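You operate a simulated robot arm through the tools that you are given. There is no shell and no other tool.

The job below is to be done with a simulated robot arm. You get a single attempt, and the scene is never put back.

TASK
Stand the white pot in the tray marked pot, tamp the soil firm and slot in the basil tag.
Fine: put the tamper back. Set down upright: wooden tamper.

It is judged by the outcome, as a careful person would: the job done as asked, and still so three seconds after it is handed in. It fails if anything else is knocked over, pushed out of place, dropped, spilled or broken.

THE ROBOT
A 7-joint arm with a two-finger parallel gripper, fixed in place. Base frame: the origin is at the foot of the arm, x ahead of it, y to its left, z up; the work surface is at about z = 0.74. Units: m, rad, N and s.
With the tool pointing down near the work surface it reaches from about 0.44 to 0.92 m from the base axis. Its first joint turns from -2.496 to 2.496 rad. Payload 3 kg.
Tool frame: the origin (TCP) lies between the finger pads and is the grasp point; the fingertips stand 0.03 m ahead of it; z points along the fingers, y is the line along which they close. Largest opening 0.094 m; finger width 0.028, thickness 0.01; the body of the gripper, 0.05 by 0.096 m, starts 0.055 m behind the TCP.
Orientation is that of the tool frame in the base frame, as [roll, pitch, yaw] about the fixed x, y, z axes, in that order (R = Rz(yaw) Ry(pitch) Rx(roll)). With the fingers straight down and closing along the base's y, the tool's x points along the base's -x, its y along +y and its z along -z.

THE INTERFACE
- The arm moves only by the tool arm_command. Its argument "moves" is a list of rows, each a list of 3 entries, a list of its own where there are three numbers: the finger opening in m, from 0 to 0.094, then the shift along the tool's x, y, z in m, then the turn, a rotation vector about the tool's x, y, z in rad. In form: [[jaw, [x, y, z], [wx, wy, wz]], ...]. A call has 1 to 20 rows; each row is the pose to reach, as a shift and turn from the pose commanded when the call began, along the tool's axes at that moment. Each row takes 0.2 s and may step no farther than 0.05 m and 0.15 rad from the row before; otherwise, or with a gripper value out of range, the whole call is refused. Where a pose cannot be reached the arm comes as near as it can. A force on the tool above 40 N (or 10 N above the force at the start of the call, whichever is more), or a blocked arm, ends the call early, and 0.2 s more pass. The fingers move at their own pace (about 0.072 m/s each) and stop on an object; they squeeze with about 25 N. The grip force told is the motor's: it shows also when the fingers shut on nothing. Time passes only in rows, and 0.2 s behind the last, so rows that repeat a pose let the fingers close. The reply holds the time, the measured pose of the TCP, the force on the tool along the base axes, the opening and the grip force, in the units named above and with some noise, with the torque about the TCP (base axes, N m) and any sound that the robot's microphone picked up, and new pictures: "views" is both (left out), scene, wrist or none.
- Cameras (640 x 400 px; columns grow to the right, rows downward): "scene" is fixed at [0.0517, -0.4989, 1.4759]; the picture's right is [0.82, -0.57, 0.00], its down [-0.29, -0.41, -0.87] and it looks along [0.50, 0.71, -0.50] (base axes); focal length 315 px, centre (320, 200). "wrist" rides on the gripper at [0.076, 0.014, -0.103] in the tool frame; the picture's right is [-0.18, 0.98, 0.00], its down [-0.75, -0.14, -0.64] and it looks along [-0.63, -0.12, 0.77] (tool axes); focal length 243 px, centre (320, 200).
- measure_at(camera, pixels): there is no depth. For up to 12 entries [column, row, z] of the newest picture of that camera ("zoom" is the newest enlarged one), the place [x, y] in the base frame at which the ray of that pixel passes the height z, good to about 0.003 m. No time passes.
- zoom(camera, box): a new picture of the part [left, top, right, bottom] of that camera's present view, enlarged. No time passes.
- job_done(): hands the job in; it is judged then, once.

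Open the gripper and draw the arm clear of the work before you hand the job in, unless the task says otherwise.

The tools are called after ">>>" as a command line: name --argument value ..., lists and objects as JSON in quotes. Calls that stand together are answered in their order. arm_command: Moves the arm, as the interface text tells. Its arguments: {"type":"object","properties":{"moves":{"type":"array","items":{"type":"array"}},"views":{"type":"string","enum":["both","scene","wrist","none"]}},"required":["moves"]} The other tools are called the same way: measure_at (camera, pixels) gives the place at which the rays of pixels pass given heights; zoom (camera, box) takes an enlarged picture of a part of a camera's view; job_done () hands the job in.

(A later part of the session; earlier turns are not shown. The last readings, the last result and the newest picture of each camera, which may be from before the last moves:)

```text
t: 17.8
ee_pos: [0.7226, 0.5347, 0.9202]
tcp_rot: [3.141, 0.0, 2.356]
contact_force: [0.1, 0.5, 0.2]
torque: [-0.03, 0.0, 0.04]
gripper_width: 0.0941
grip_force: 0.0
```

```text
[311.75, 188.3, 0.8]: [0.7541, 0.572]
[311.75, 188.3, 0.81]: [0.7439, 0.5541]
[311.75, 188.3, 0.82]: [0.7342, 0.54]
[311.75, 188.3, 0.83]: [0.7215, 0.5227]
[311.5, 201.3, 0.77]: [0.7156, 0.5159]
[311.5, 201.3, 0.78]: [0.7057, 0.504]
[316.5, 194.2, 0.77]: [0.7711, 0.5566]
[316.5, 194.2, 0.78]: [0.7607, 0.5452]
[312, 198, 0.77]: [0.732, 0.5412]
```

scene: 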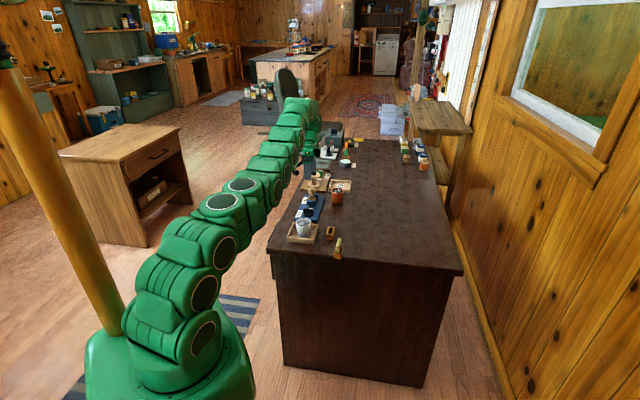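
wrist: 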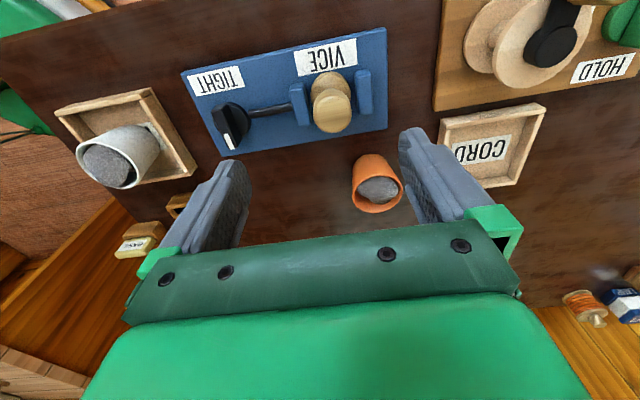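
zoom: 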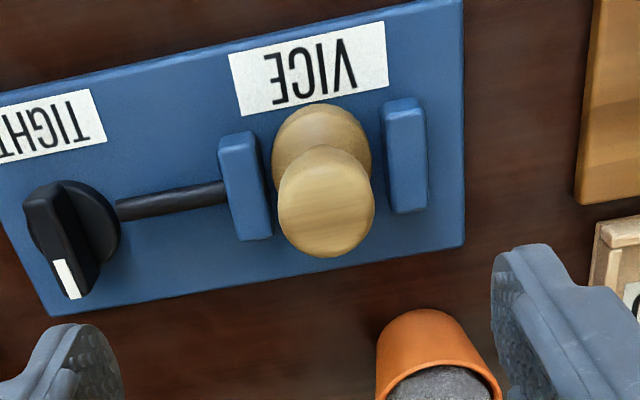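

The tamper knob's top is near z 0.818 at (0.730,0.543). To keep the fingers off the jaws I'll close across the vice, so I'm turning −90° about the tool axis while centring.

>>> arm_command --moves '[[0.094, [0.0006, 0.0111, 0], [0, 0, -0.143]], [0.094, [0.0006, 0.0111, 0], [0, 0, -0.286]], [0.094, [0.0006, 0.0111, 0], [0, 0, -0.428]], [0.094, [0.0006, 0.0111, 0], [0, 0, -0.571]], [0.094, [0.0006, 0.0111, 0], [0, 0, -0.714]], [0.094, [0.0006, 0.0111, 0], [0, 0, -0.857]], [0.094, [0.0006, 0.0111, 0], [0, 0, -1.0]], [0.094, [0.0006, 0.0111, 0], [0, 0, -1.143]], [0.094, [0.0006, 0.0111, 0], [0, 0, -1.285]], [0.094, [0.0006, 0.0111, 0], [0, 0, -1.428]], [0.094, [0.0006, 0.0111, 0], [0, 0, -1.5708]], [0.094, [0.0006, 0.0111, 0], [0, 0, -1.5708]]]' --views "both"

>>> zoom --camera "wrist" --box '[230, 50, 430, 210]'

```text
t: 20.4
ee_pos: [0.7227, 0.5362, 0.9161]
tcp_rot: [-3.141, 0.0, -2.355]
contact_force: [0.2, -0.1, 0.6]
torque: [-0.01, -0.03, -0.05]
gripper_width: 0.0941
grip_force: 0.1
out of reach, approached as far as the arm can: row 1, 2, 3, 4, 5, 6, 7, 8, 9, 10, 11, 12
```

scene: 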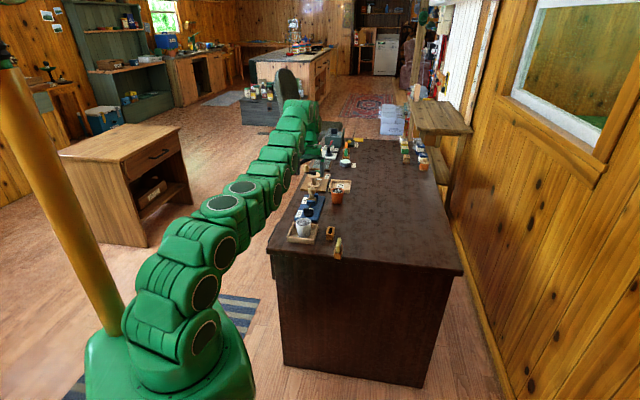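
wrist: 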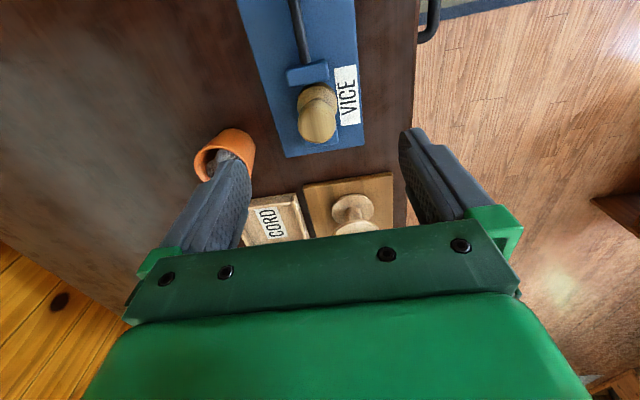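

```text
2.50 times, centred on (330, 130) of wrist
```

zoom: 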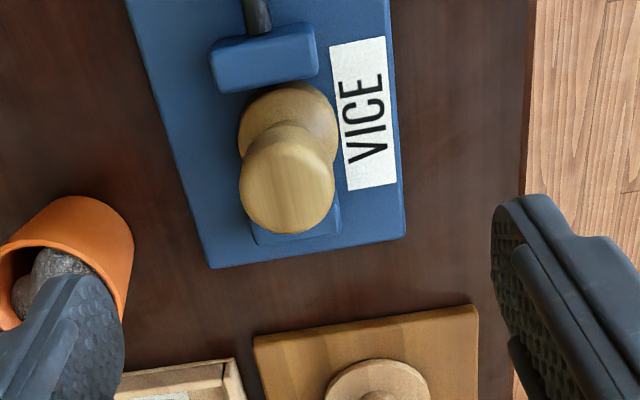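

The target was slightly out of reach at this height (radius 0.91), and the turn succeeded. Going lower should help, so I'll descend 0.05 with the jaw at 0.07 and check.

>>> arm_command --moves '[[0.07, [0, 0, 0.02], [0, 0, 0]], [0.07, [0, 0, 0.04], [0, 0, 0]], [0.07, [0, 0, 0.05], [0, 0, 0]], [0.07, [0, 0, 0.05], [0, 0, 0]]]' --views "wrist"

>>> zoom --camera "wrist" --box '[230, 50, 430, 210]'

```text
t: 21.4
ee_pos: [0.7216, 0.536, 0.8654]
tcp_rot: [3.141, -0.001, -2.354]
contact_force: [0.1, -0.1, -0.4]
torque: [0.02, 0.02, 0.0]
gripper_width: 0.0703
grip_force: 0.0
```

wrist: 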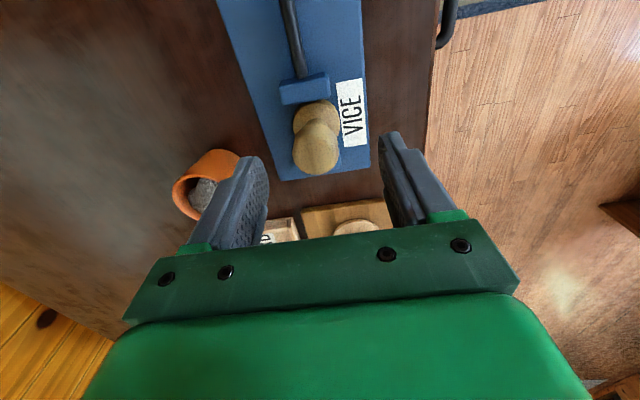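

```text
2.50 times, centred on (330, 130) of wrist
```

zoom: 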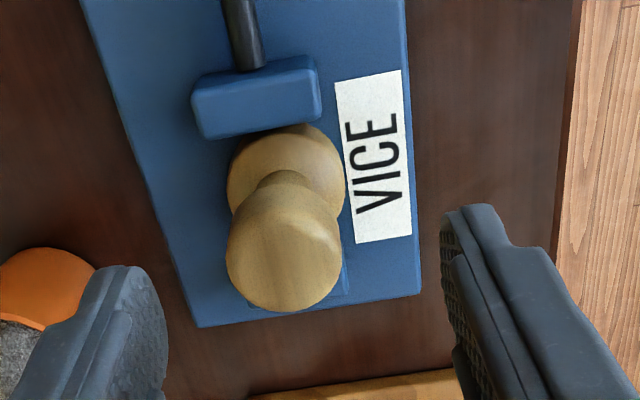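

The knob's centre is at (316,150) and I expected (320,145), so I need about 6 mm along tool −x and 3 mm along −y. I'll apply that and descend to TCP z 0.815, open.

>>> arm_command --moves '[[0.07, [-0.006, -0.003, 0], [0, 0, 0]], [0.07, [-0.006, -0.003, 0.015], [0, 0, 0]], [0.07, [-0.006, -0.003, 0.03], [0, 0, 0]], [0.07, [-0.006, -0.003, 0.03], [0, 0, 0]]]' --views "wrist"

>>> zoom --camera "wrist" --box '[230, 80, 430, 240]'

>>> zoom --camera "scene" --box '[295, 170, 340, 220]'

```text
t: 22.4
ee_pos: [0.7291, 0.5384, 0.8367]
tcp_rot: [-3.14, -0.001, -2.357]
contact_force: [-0.7, -1.3, -0.1]
torque: [0.0, -0.02, -0.01]
gripper_width: 0.07
grip_force: 0.0
```

wrist: 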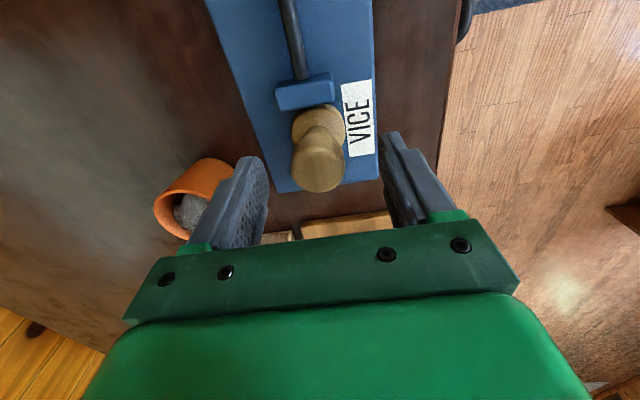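

```text
2.50 times, centred on (330, 160) of wrist
```

zoom: 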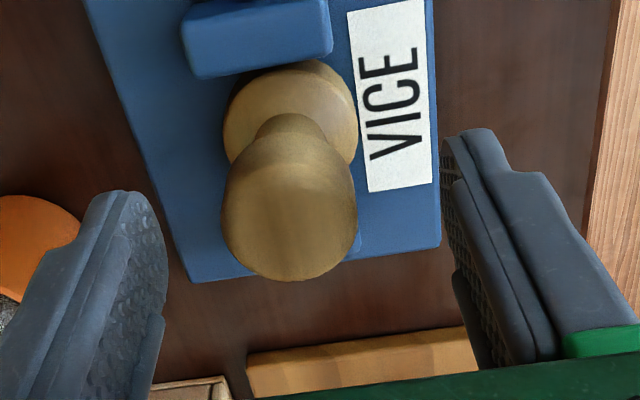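

```text
8.00 times, centred on (318, 195) of scene
```

zoom: 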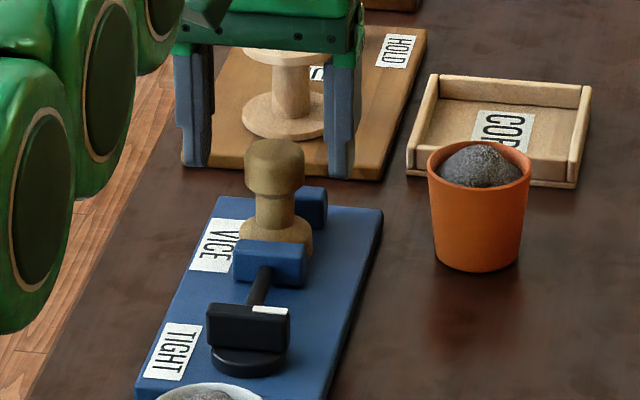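

The knob is now centred within about 2 mm. I'll descend to z 0.815 and close on the tamper's knob.

>>> arm_command --moves '[[0.07, [-0.001, -0.001, 0.012], [0, 0, 0]], [0.07, [-0.001, -0.001, 0.022], [0, 0, 0]], [0.07, [-0.001, -0.001, 0.022], [0, 0, 0]], [0.02, [-0.001, -0.001, 0.022], [0, 0, 0]], [0.02, [-0.001, -0.001, 0.022], [0, 0, 0]], [0.02, [-0.001, -0.001, 0.022], [0, 0, 0]], [0.02, [-0.001, -0.001, 0.022], [0, 0, 0]]]' --views "both"

>>> zoom --camera "scene" --box '[295, 170, 340, 220]'

>>> zoom --camera "wrist" --box '[230, 80, 430, 240]'

```text
t: 24.0
ee_pos: [0.7305, 0.5385, 0.8147]
tcp_rot: [3.141, -0.001, -2.355]
contact_force: [-0.6, 0.4, -0.7]
torque: [0.03, -0.01, 0.02]
gripper_width: 0.0332
grip_force: 25.5
```

scene: 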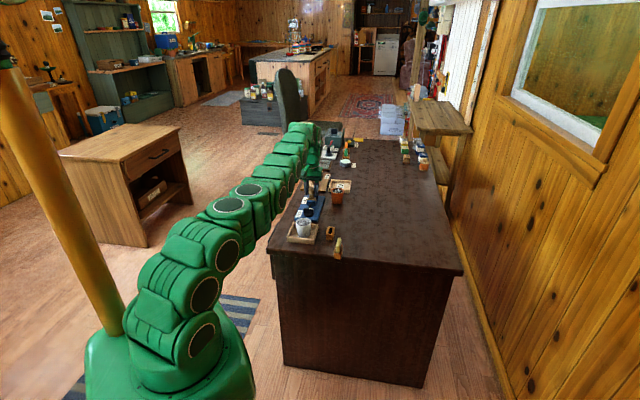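
wrist: 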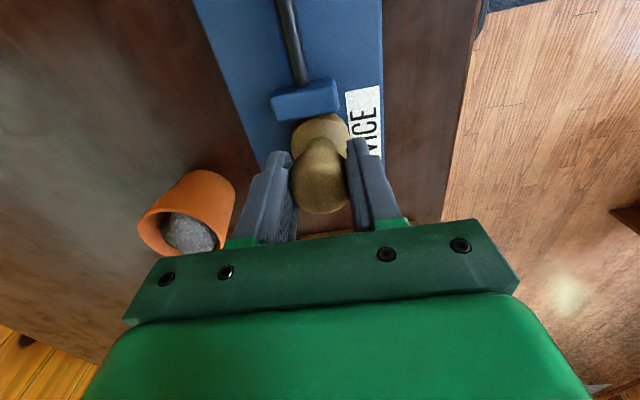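

```text
8.00 times, centred on (318, 195) of scene
```

zoom: 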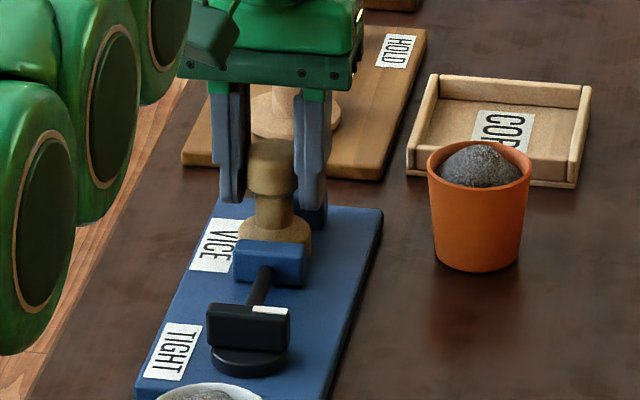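

```text
2.50 times, centred on (330, 160) of wrist
```

zoom: 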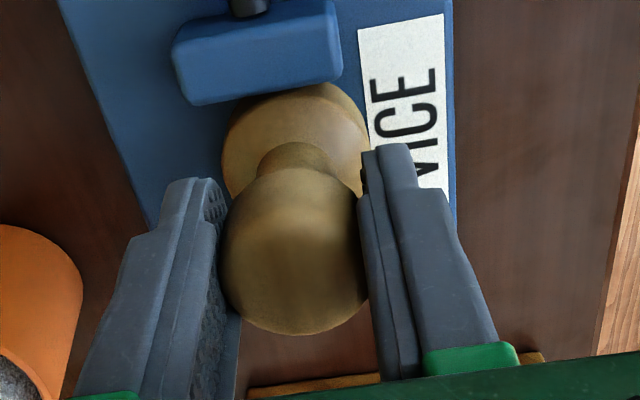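

Gripped at 0.0332 m, 25 N. I'll record the return pose as TCP (0.7305,0.5385,0.8147) and test-lift by 6 mm while watching the force.

>>> arm_command --moves '[[0.02, [0, 0, -0.002], [0, 0, 0]], [0.02, [0, 0, -0.004], [0, 0, 0]], [0.02, [0, 0, -0.006], [0, 0, 0]], [0.02, [0, 0, -0.006], [0, 0, 0]]]' --views "none"

>>> zoom --camera "scene" --box '[295, 170, 340, 220]'

```text
t: 25.0
ee_pos: [0.731, 0.538, 0.8208]
tcp_rot: [3.142, 0.0, -2.355]
contact_force: [0.4, 0.3, -0.1]
torque: [0.02, 0.0, -0.04]
gripper_width: 0.0332
grip_force: 25.1
```

```text
8.00 times, centred on (318, 195) of scene
```

zoom: 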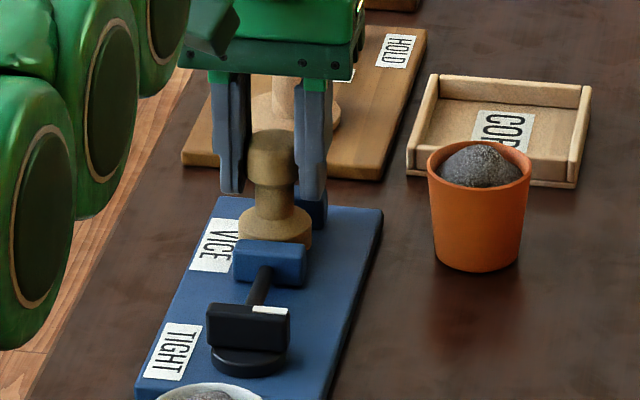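

The tamper came up freely with no resistance and the vice stayed still. I'll lift it clear and look at it.

>>> arm_command --moves '[[0.02, [0, 0, -0.02], [0, 0, 0]], [0.02, [0, 0, -0.045], [0, 0, 0]], [0.02, [0, 0, -0.07], [0, 0, 0]], [0.02, [0.02, 0, -0.085], [0, 0, 0]], [0.02, [0.05, 0, -0.09], [0, 0, 0]], [0.02, [0.085, 0, -0.09], [0, 0, 0]], [0.02, [0.12, 0, -0.09], [0, 0, 0]], [0.02, [0.12, 0, -0.09], [0, 0, 0]]]' --views "both"

>>> zoom --camera "scene" --box '[280, 160, 350, 240]'

>>> zoom --camera "wrist" --box '[230, 80, 430, 240]'

```text
t: 26.8
ee_pos: [0.6455, 0.4528, 0.9093]
tcp_rot: [3.14, -0.003, -2.357]
contact_force: [-0.8, -0.2, -0.5]
torque: [-0.03, 0.01, 0.02]
gripper_width: 0.0338
grip_force: 25.1
```

scene: 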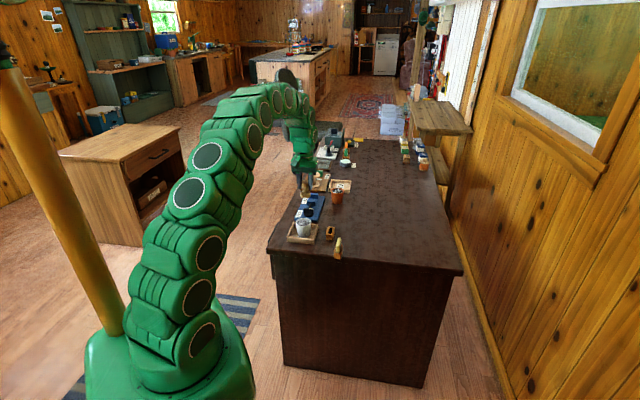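
wrist: 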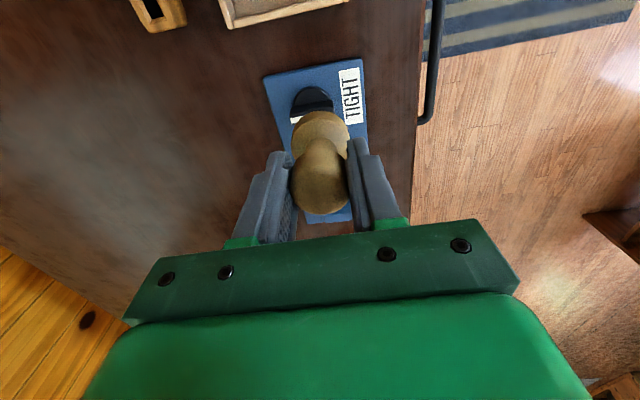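

```text
5.00 times, centred on (315, 200) of scene
```

zoom: 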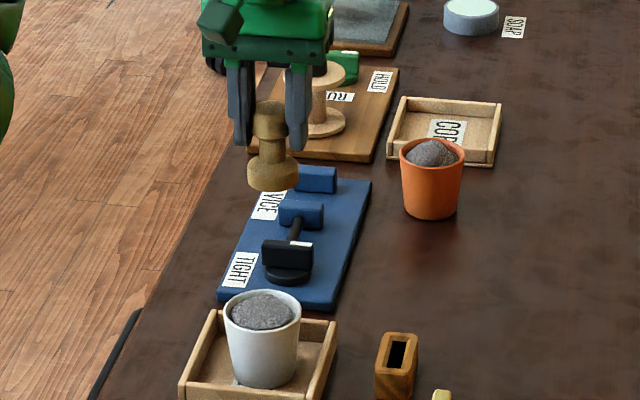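

```text
2.50 times, centred on (330, 160) of wrist
```

zoom: 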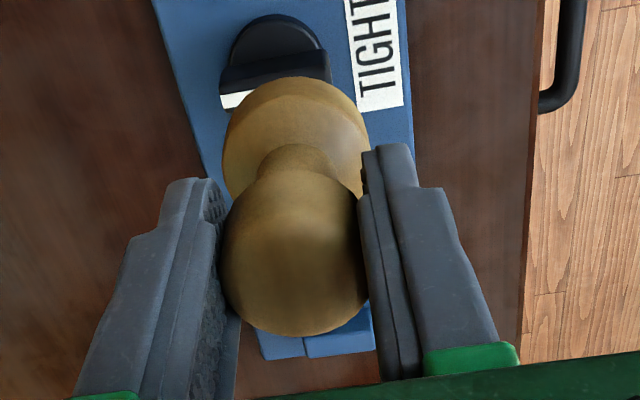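

The tamper hangs upright in the grip. Next I'll carry it over the pot, staying at z 0.909, and check alignment there.

>>> arm_command --moves '[[0.02, [0.028, -0.004, 0], [0, 0, 0]], [0.02, [0.056, -0.008, 0], [0, 0, 0]], [0.02, [0.085, -0.012, 0], [0, 0, 0]], [0.02, [0.1133, -0.0165, 0], [0, 0, 0]], [0.02, [0.1133, -0.0165, 0.02], [0, 0, 0]], [0.02, [0.1133, -0.0165, 0.03], [0, 0, 0]], [0.02, [0.1133, -0.0165, 0.03], [0, 0, 0]]]' --views "both"

>>> zoom --camera "scene" --box '[280, 200, 330, 250]'

>>> zoom --camera "wrist" --box '[230, 80, 430, 240]'

```text
t: 28.4
ee_pos: [0.5766, 0.3606, 0.8819]
tcp_rot: [3.14, 0.0, -2.355]
contact_force: [0.0, -0.3, -0.8]
torque: [0.03, 0.04, 0.02]
gripper_width: 0.0335
grip_force: 25.1
```

scene: 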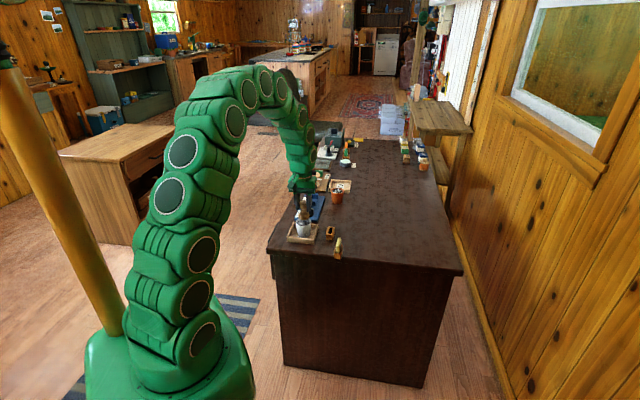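
wrist: 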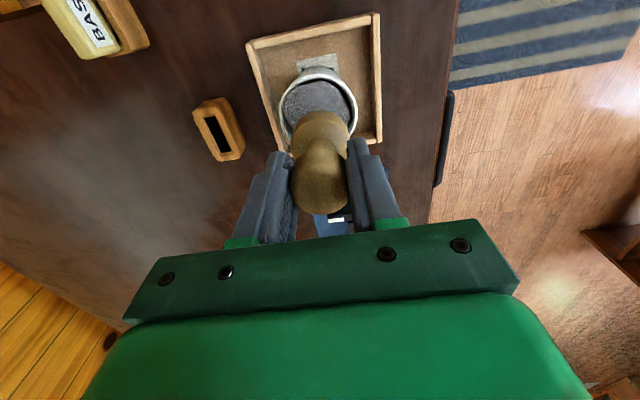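

```text
8.00 times, centred on (305, 225) of scene
```

zoom: 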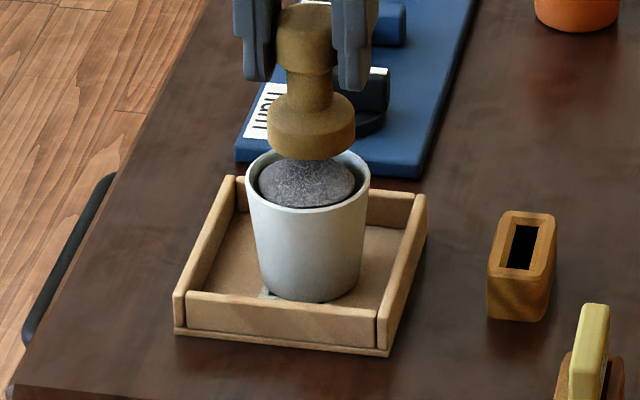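

```text
2.50 times, centred on (330, 160) of wrist
```

zoom: 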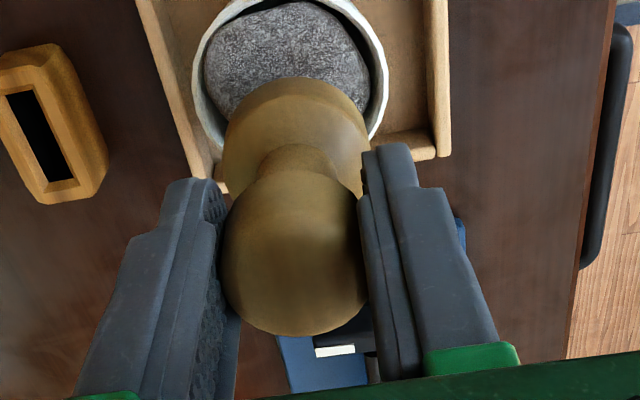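

In the scene view the tamper looks centred over the pot. I'll zoom the wrist view over the pot to verify along the other axis.

>>> zoom --camera "wrist" --box '[250, 40, 390, 160]'

>>> zoom --camera "scene" --box '[290, 205, 320, 240]'

```text
3.33 times, centred on (320, 100) of wrist
```

zoom: 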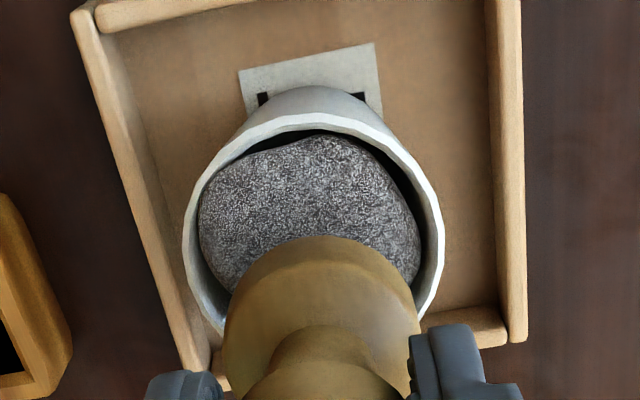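

```text
11.43 times, centred on (305, 222) of scene
```

zoom: 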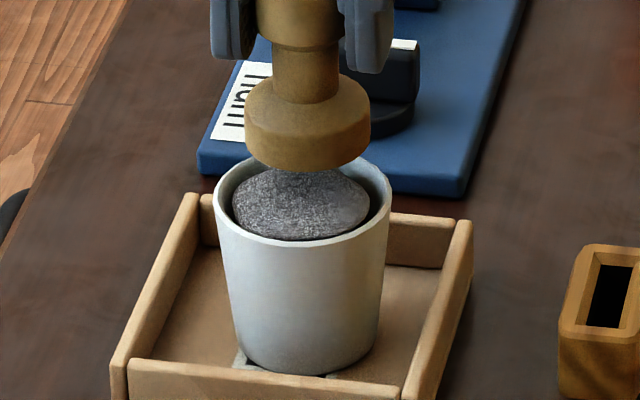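

Both views agree the tamper is within about 2 mm of the pot's axis. I'll lower slowly onto the soil, watching the force.

>>> arm_command --moves '[[0.02, [0, 0, 0.008], [0, 0, 0]], [0.02, [0, 0, 0.014], [0, 0, 0]], [0.02, [0, 0, 0.018], [0, 0, 0]], [0.02, [0, 0, 0.021], [0, 0, 0]], [0.02, [0, 0, 0.021], [0, 0, 0]]]' --views "wrist"

>>> zoom --camera "scene" --box '[290, 205, 320, 240]'

```text
t: 29.6
ee_pos: [0.5777, 0.3606, 0.8594]
tcp_rot: [-3.141, 0.0, -2.354]
contact_force: [0.7, -0.7, 19.1]
torque: [0.03, -0.2, -0.03]
gripper_width: 0.0332
grip_force: 24.9
```

wrist: 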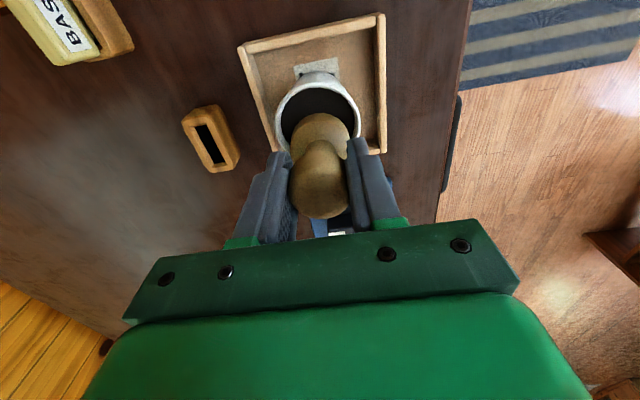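

```text
11.43 times, centred on (305, 222) of scene
```

zoom: 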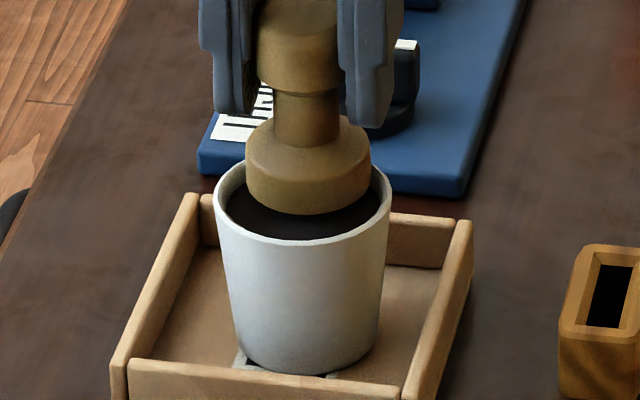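

The soil is now flat and dark under the tamper, with 19 N upward. I'll press 2 mm further for firmness and hold for a moment.

>>> arm_command --moves '[[0.02, [0, 0, 0.001], [0, 0, 0]], [0.02, [0, 0, 0.002], [0, 0, 0]], [0.02, [0, 0, 0.002], [0, 0, 0]], [0.02, [0, 0, 0.002], [0, 0, 0]], [0.02, [0, 0, 0.002], [0, 0, 0]]]' --views "wrist"

>>> zoom --camera "scene" --box '[290, 205, 320, 240]'

```text
t: 30.8
ee_pos: [0.5767, 0.3615, 0.8581]
tcp_rot: [3.141, -0.001, -2.354]
contact_force: [-0.6, 0.4, 13.0]
torque: [0.09, -0.06, 0.01]
gripper_width: 0.033
grip_force: 24.7
```

wrist: 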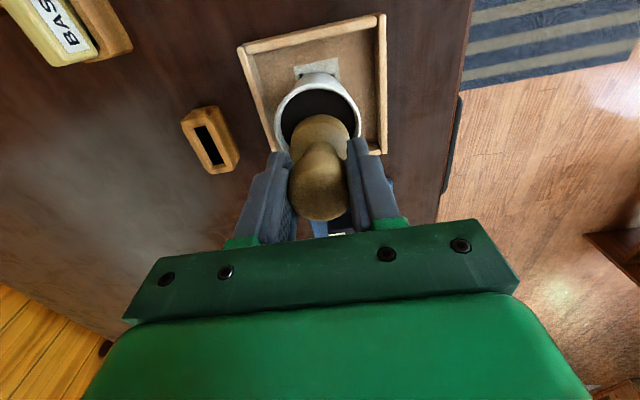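

```text
11.43 times, centred on (305, 222) of scene
```

zoom: 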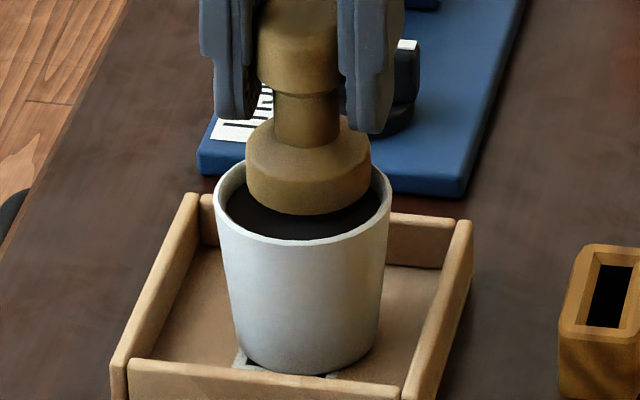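

The soil is flattened. The fingers slid about 2 mm along the knob at roughly 19 N. I'll lift out and look at the soil.

>>> arm_command --moves '[[0.02, [0, 0, -0.005], [0, 0, 0]], [0.02, [0, 0, -0.02], [0, 0, 0]], [0.02, [0, 0, -0.045], [0, 0, 0]], [0.02, [0, 0, -0.052], [0, 0, 0]], [0.02, [0, 0, -0.052], [0, 0, 0]]]' --views "both"

>>> zoom --camera "scene" --box '[285, 195, 325, 245]'

>>> zoom --camera "wrist" --box '[240, 40, 400, 200]'

```text
t: 32.0
ee_pos: [0.5759, 0.361, 0.9099]
tcp_rot: [-3.141, -0.001, -2.354]
contact_force: [0.5, 0.1, -1.2]
torque: [0.02, 0.0, -0.03]
gripper_width: 0.0331
grip_force: 25.0
```

scene: 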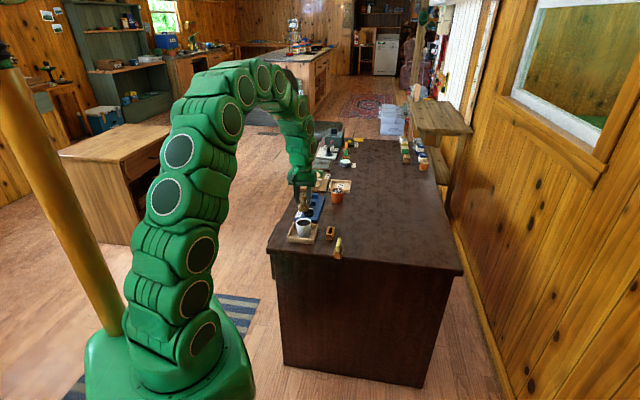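
wrist: 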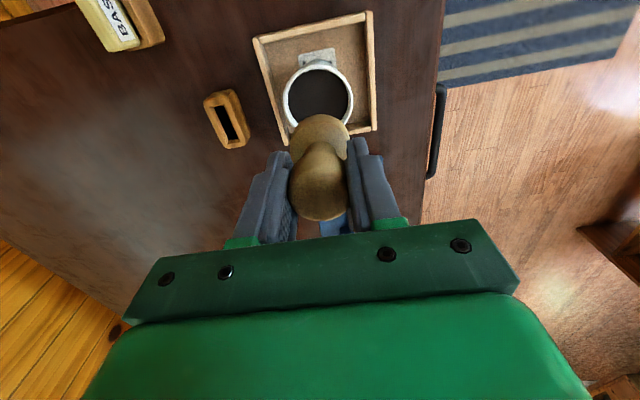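

```text
8.00 times, centred on (305, 220) of scene
```

zoom: 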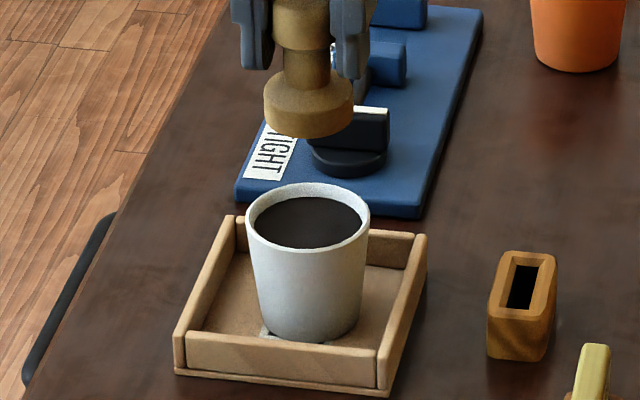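

```text
2.50 times, centred on (320, 120) of wrist
```

zoom: 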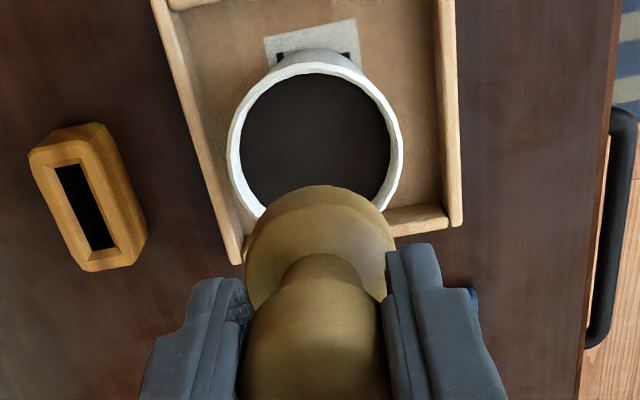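

The soil is flat and firm. I'll take the tamper back along the same path to above its place in the vice, TCP (0.7305,0.5385) at z 0.889.

>>> arm_command --moves '[[0.02, [-0.0335, 0.0023, 0.005], [0, 0, 0]], [0.02, [-0.067, 0.0046, 0.01], [0, 0, 0]], [0.02, [-0.1005, 0.0069, 0.015], [0, 0, 0]], [0.02, [-0.134, 0.0092, 0.02], [0, 0, 0]], [0.02, [-0.1675, 0.0115, 0.021], [0, 0, 0]], [0.02, [-0.201, 0.0138, 0.021], [0, 0, 0]], [0.02, [-0.2348, 0.0162, 0.021], [0, 0, 0]], [0.02, [-0.2348, 0.0162, 0.021], [0, 0, 0]]]' --views "both"

>>> zoom --camera "scene" --box '[295, 170, 340, 220]'

>>> zoom --camera "wrist" --box '[240, 60, 400, 200]'

```text
t: 33.8
ee_pos: [0.7304, 0.5379, 0.8895]
tcp_rot: [3.141, 0.002, -2.352]
contact_force: [-0.6, -0.3, -1.0]
torque: [-0.03, 0.0, 0.0]
gripper_width: 0.0329
grip_force: 25.2
```

scene: 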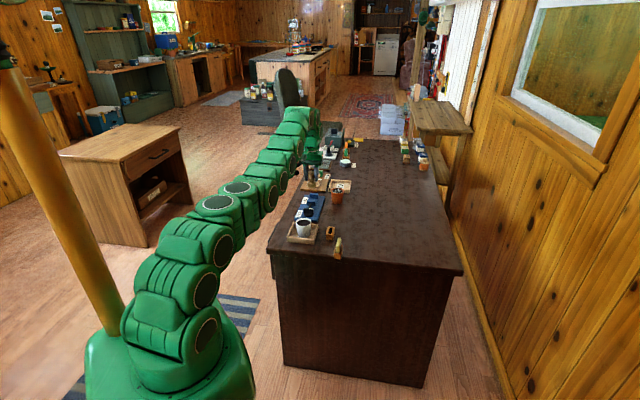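
wrist: 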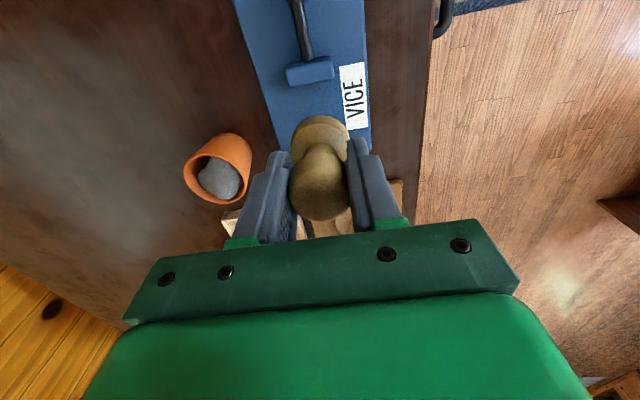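

```text
8.00 times, centred on (318, 195) of scene
```

zoom: 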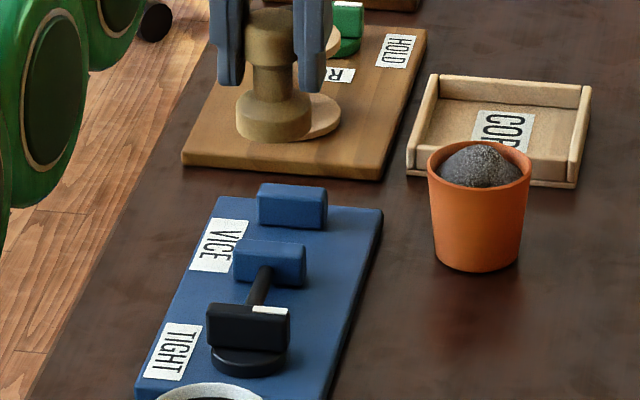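

```text
2.86 times, centred on (320, 130) of wrist
```

zoom: 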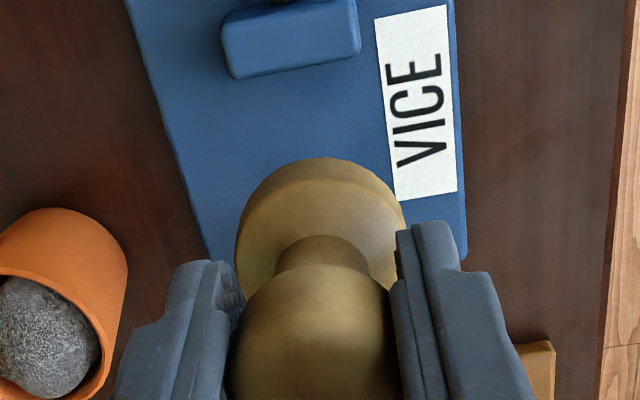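

The tamper looks upright and is above its spot. I'll lower to just above the jaw tops first and check alignment.

>>> arm_command --moves '[[0.02, [0, 0, 0.02], [0, 0, 0]], [0.02, [0, 0, 0.038], [0, 0, 0]], [0.02, [0, 0, 0.048], [0, 0, 0]], [0.02, [0, 0, 0.048], [0, 0, 0]]]' --views "wrist"

>>> zoom --camera "scene" --box '[300, 175, 335, 220]'

>>> zoom --camera "wrist" --box '[240, 60, 400, 200]'

```text
t: 34.8
ee_pos: [0.7329, 0.5392, 0.8412]
tcp_rot: [-3.141, -0.001, -2.358]
contact_force: [0.1, -0.3, -0.8]
torque: [0.03, 0.0, 0.01]
gripper_width: 0.0331
grip_force: 24.9
```

wrist: 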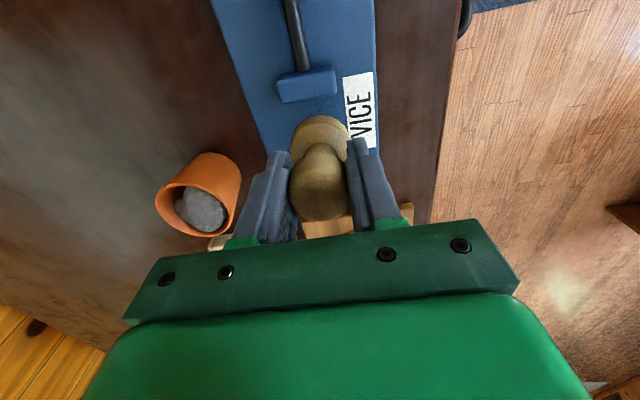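

```text
8.89 times, centred on (318, 198) of scene
```

zoom: 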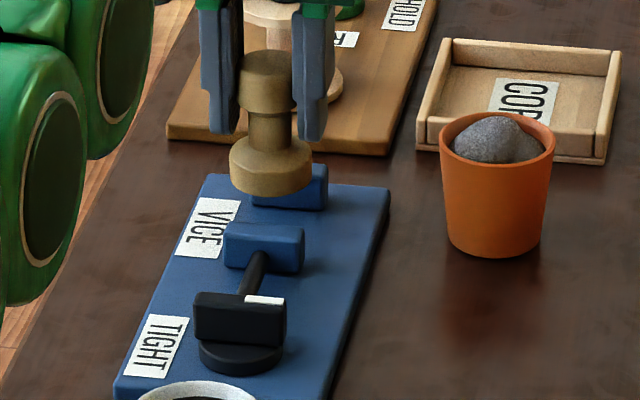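

```text
2.86 times, centred on (320, 130) of wrist
```

zoom: 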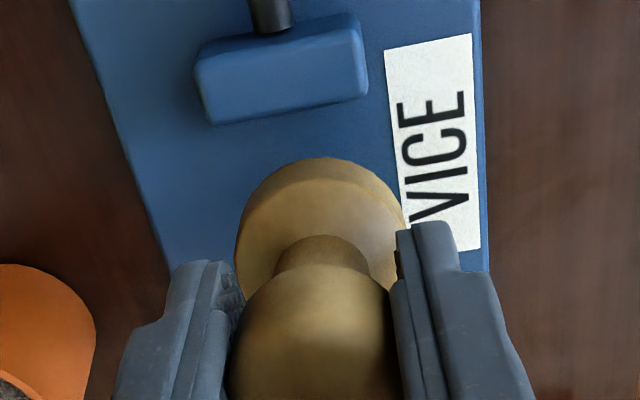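

Everything lines up and there's roughly 3–5 mm of room at each jaw. I'll lower 22 mm more between the jaws and read the forces.

>>> arm_command --moves '[[0.02, [0, 0, 0.006], [0, 0, 0]], [0.02, [0, 0, 0.012], [0, 0, 0]], [0.02, [0, 0, 0.018], [0, 0, 0]], [0.02, [0, 0, 0.022], [0, 0, 0]], [0.02, [0, 0, 0.022], [0, 0, 0]]]' --views "wrist"

>>> zoom --camera "scene" --box '[300, 175, 335, 220]'

>>> zoom --camera "wrist" --box '[240, 60, 400, 200]'

```text
t: 36.0
ee_pos: [0.7316, 0.5382, 0.8205]
tcp_rot: [-3.142, 0.001, -2.356]
contact_force: [-0.1, -0.1, -0.3]
torque: [0.0, -0.02, 0.0]
gripper_width: 0.0332
grip_force: 24.7
```

wrist: 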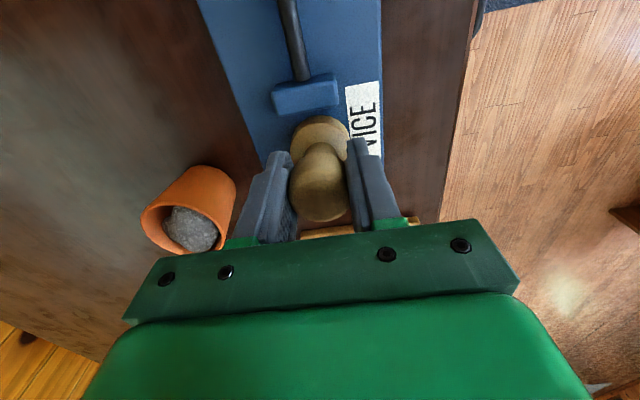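

```text
8.89 times, centred on (318, 198) of scene
```

zoom: 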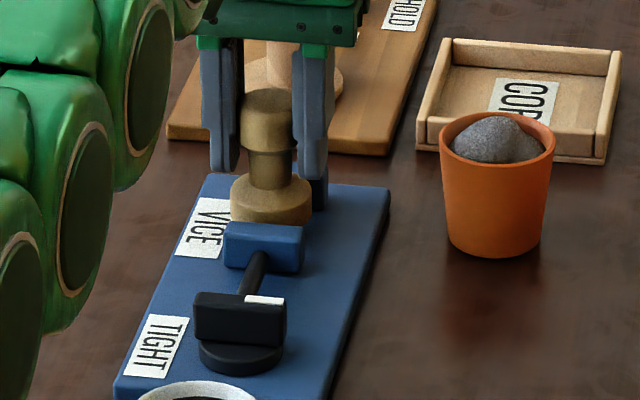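

```text
2.86 times, centred on (320, 130) of wrist
```

zoom: 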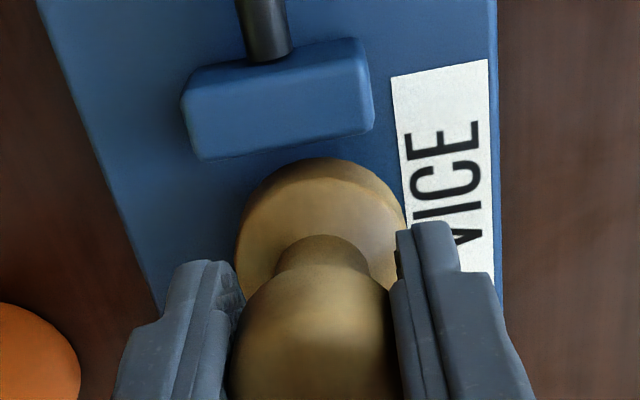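

Between the jaws with no contact yet. I'll lower in 2 mm steps until it touches.

>>> arm_command --moves '[[0.02, [0, 0, 0.002], [0, 0, 0]], [0.02, [0, 0, 0.004], [0, 0, 0]], [0.02, [0, 0, 0.006], [0, 0, 0]], [0.02, [0, 0, 0.006], [0, 0, 0]]]' --views "none"

```text
t: 37.0
ee_pos: [0.7327, 0.5393, 0.8135]
tcp_rot: [3.142, 0.0, -2.356]
contact_force: [0.2, 0.3, -0.4]
torque: [0.0, 0.0, 0.0]
gripper_width: 0.0331
grip_force: 25.2
```

>>> arm_command --moves '[[0.02, [0, 0, 0.001], [0, 0, 0]], [0.02, [0, 0, 0.002], [0, 0, 0]], [0.02, [0, 0, 0.002], [0, 0, 0]]]' --views "none"

>>> zoom --camera "scene" --box '[300, 175, 335, 220]'

```text
t: 37.8
ee_pos: [0.732, 0.5389, 0.8119]
tcp_rot: [-3.14, 0.0, -2.356]
contact_force: [0.3, -0.2, -0.4]
torque: [-0.02, -0.01, -0.02]
gripper_width: 0.0334
grip_force: 25.0
```

```text
8.89 times, centred on (318, 198) of scene
```

zoom: 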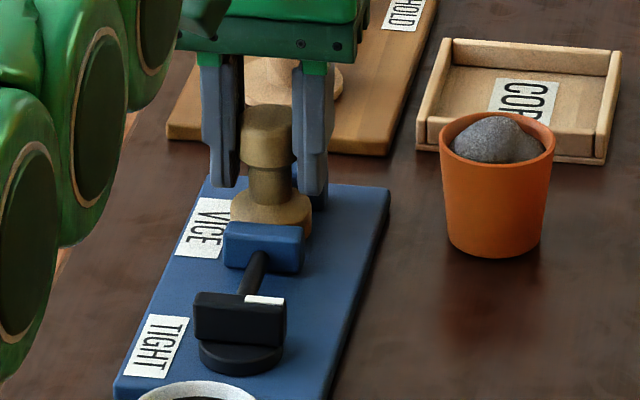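

No contact at z 0.812 yet. I'll continue 2 mm at a time.

>>> arm_command --moves '[[0.02, [0, 0, 0.001], [0, 0, 0]], [0.02, [0, 0, 0.002], [0, 0, 0]], [0.02, [0, 0, 0.002], [0, 0, 0]]]' --views "none"

```text
t: 38.6
ee_pos: [0.7313, 0.5399, 0.8085]
tcp_rot: [-3.141, 0.0, -2.354]
contact_force: [0.3, 0.6, 4.6]
torque: [-0.05, 0.07, 0.04]
gripper_width: 0.033
grip_force: 25.0
```

Contact at +4.6 N, so the tamper is standing on the vice plate. I'll open to 0.06 and check before rising.

>>> arm_command --moves '[[0.04, [0, 0, 0.002], [0, 0, 0]], [0.06, [0, 0, 0.001], [0, 0, 0]], [0.06, [0, 0, 0.001], [0, 0, 0]], [0.06, [0, 0, 0.001], [0, 0, 0]]]' --views "wrist"

>>> zoom --camera "scene" --box '[300, 175, 335, 220]'

>>> zoom --camera "wrist" --box '[240, 80, 400, 220]'

```text
t: 39.6
ee_pos: [0.7316, 0.5393, 0.8068]
tcp_rot: [3.14, 0.001, -2.355]
contact_force: [-0.5, 0.8, 0.2]
torque: [-0.03, -0.01, 0.01]
gripper_width: 0.0601
grip_force: 0.0
```

wrist: 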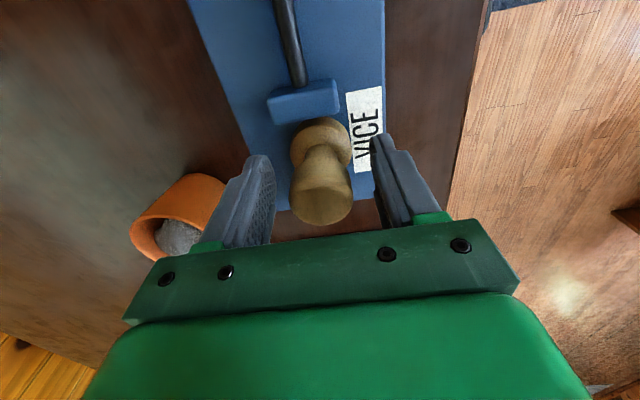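

```text
8.89 times, centred on (318, 198) of scene
```

zoom: 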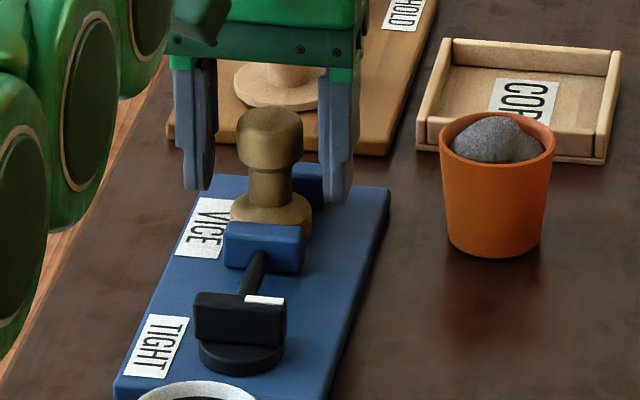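

```text
2.86 times, centred on (320, 150) of wrist
```

zoom: 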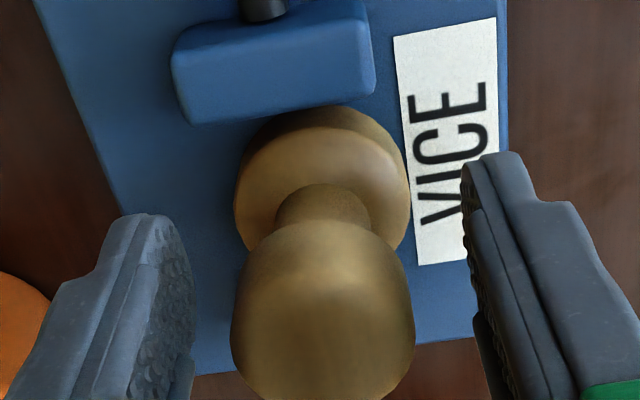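

The tamper stands upright in its place. I'll rise straight up.

>>> arm_command --moves '[[0.06, [0, 0, -0.01], [0, 0, 0]], [0.07, [0, 0, -0.03], [0, 0, 0]], [0.07, [0, 0, -0.06], [0, 0, 0]], [0.07, [0.01, 0, -0.085], [0, 0, 0]], [0.07, [0.03, 0, -0.105], [0, 0, 0]], [0.07, [0.03, 0, -0.105], [0, 0, 0]]]' --views "wrist"

>>> zoom --camera "scene" --box '[300, 175, 335, 220]'

>>> zoom --camera "wrist" --box '[240, 60, 400, 200]'

```text
t: 41.0
ee_pos: [0.7113, 0.5168, 0.9127]
tcp_rot: [-3.141, -0.002, -2.356]
contact_force: [0.2, 0.3, -0.7]
torque: [0.01, 0.0, -0.01]
gripper_width: 0.0702
grip_force: 0.1
```

wrist: 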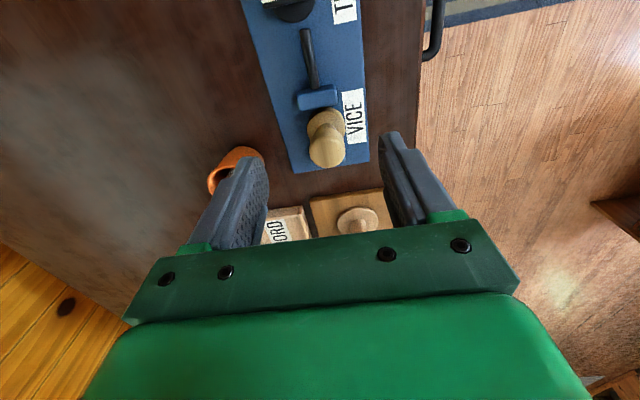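

```text
8.89 times, centred on (318, 198) of scene
```

zoom: 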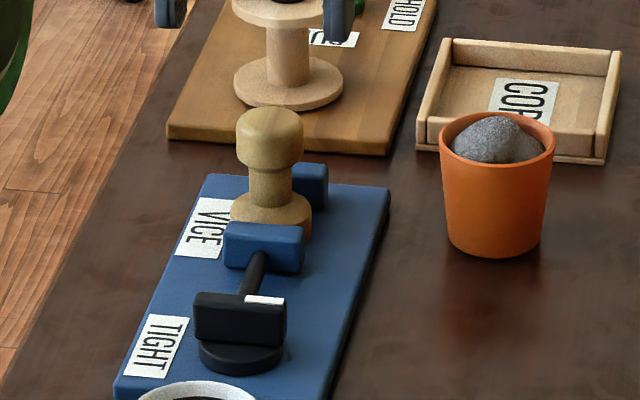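

```text
2.86 times, centred on (320, 130) of wrist
```

zoom: 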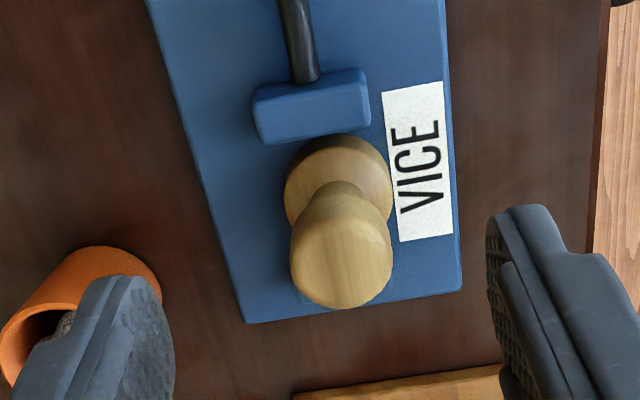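

The tamper is back and upright, and the vice is unchanged. Next I'll go above the tag holders, around (0.63,0.24).

>>> arm_command --moves '[[0.07, [0.036, -0.0197, -0.003], [0, 0, 0]], [0.07, [0.072, -0.0395, -0.006], [0, 0, 0]], [0.07, [0.1085, -0.0592, -0.008], [0, 0, 0]], [0.07, [0.1447, -0.079, -0.01], [0, 0, 0]], [0.07, [0.1809, -0.0987, -0.012], [0, 0, 0]], [0.07, [0.217, -0.1185, -0.015], [0, 0, 0]], [0.07, [0.2532, -0.1382, -0.017], [0, 0, 0]], [0.07, [0.2532, -0.1382, -0.017], [0, 0, 0]]]' --views "both"

>>> zoom --camera "scene" --box '[310, 215, 360, 265]'

>>> zoom --camera "wrist" --box '[240, 30, 440, 190]'

```text
t: 42.8
ee_pos: [0.6306, 0.2401, 0.9285]
tcp_rot: [-3.141, -0.001, -2.355]
contact_force: [1.1, -0.2, 0.7]
torque: [0.01, 0.0, 0.03]
gripper_width: 0.07
grip_force: 0.0
```

scene: 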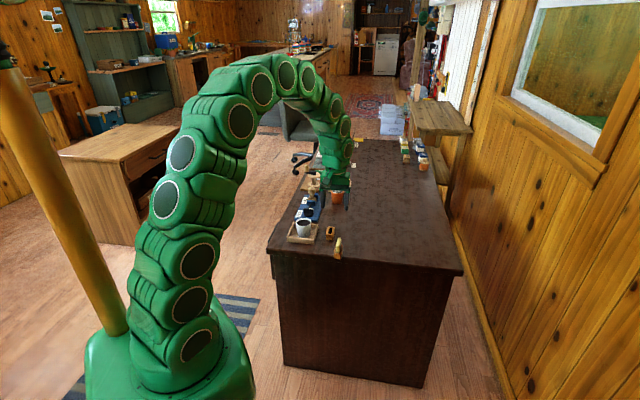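
wrist: 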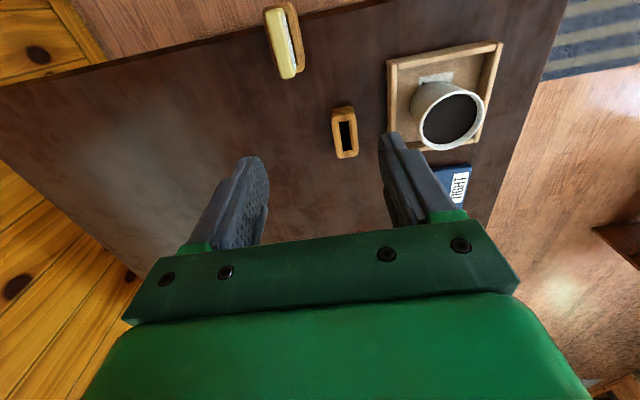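

```text
8.00 times, centred on (335, 240) of scene
```

zoom: 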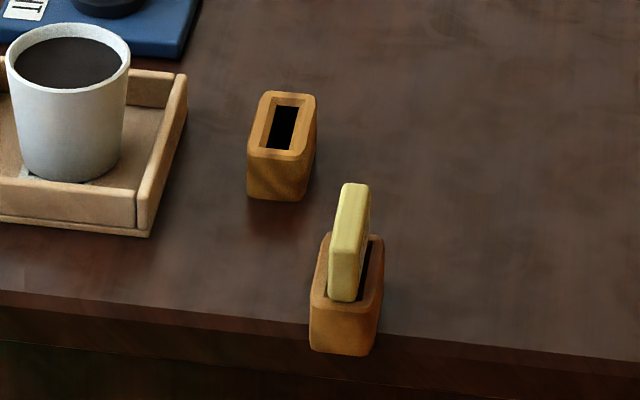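

```text
2.50 times, centred on (340, 110) of wrist
```

zoom: 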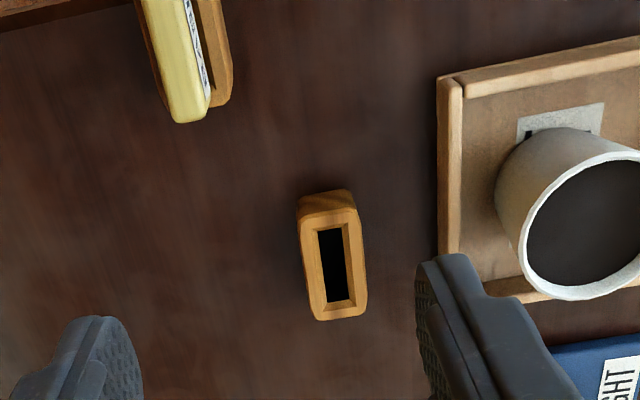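

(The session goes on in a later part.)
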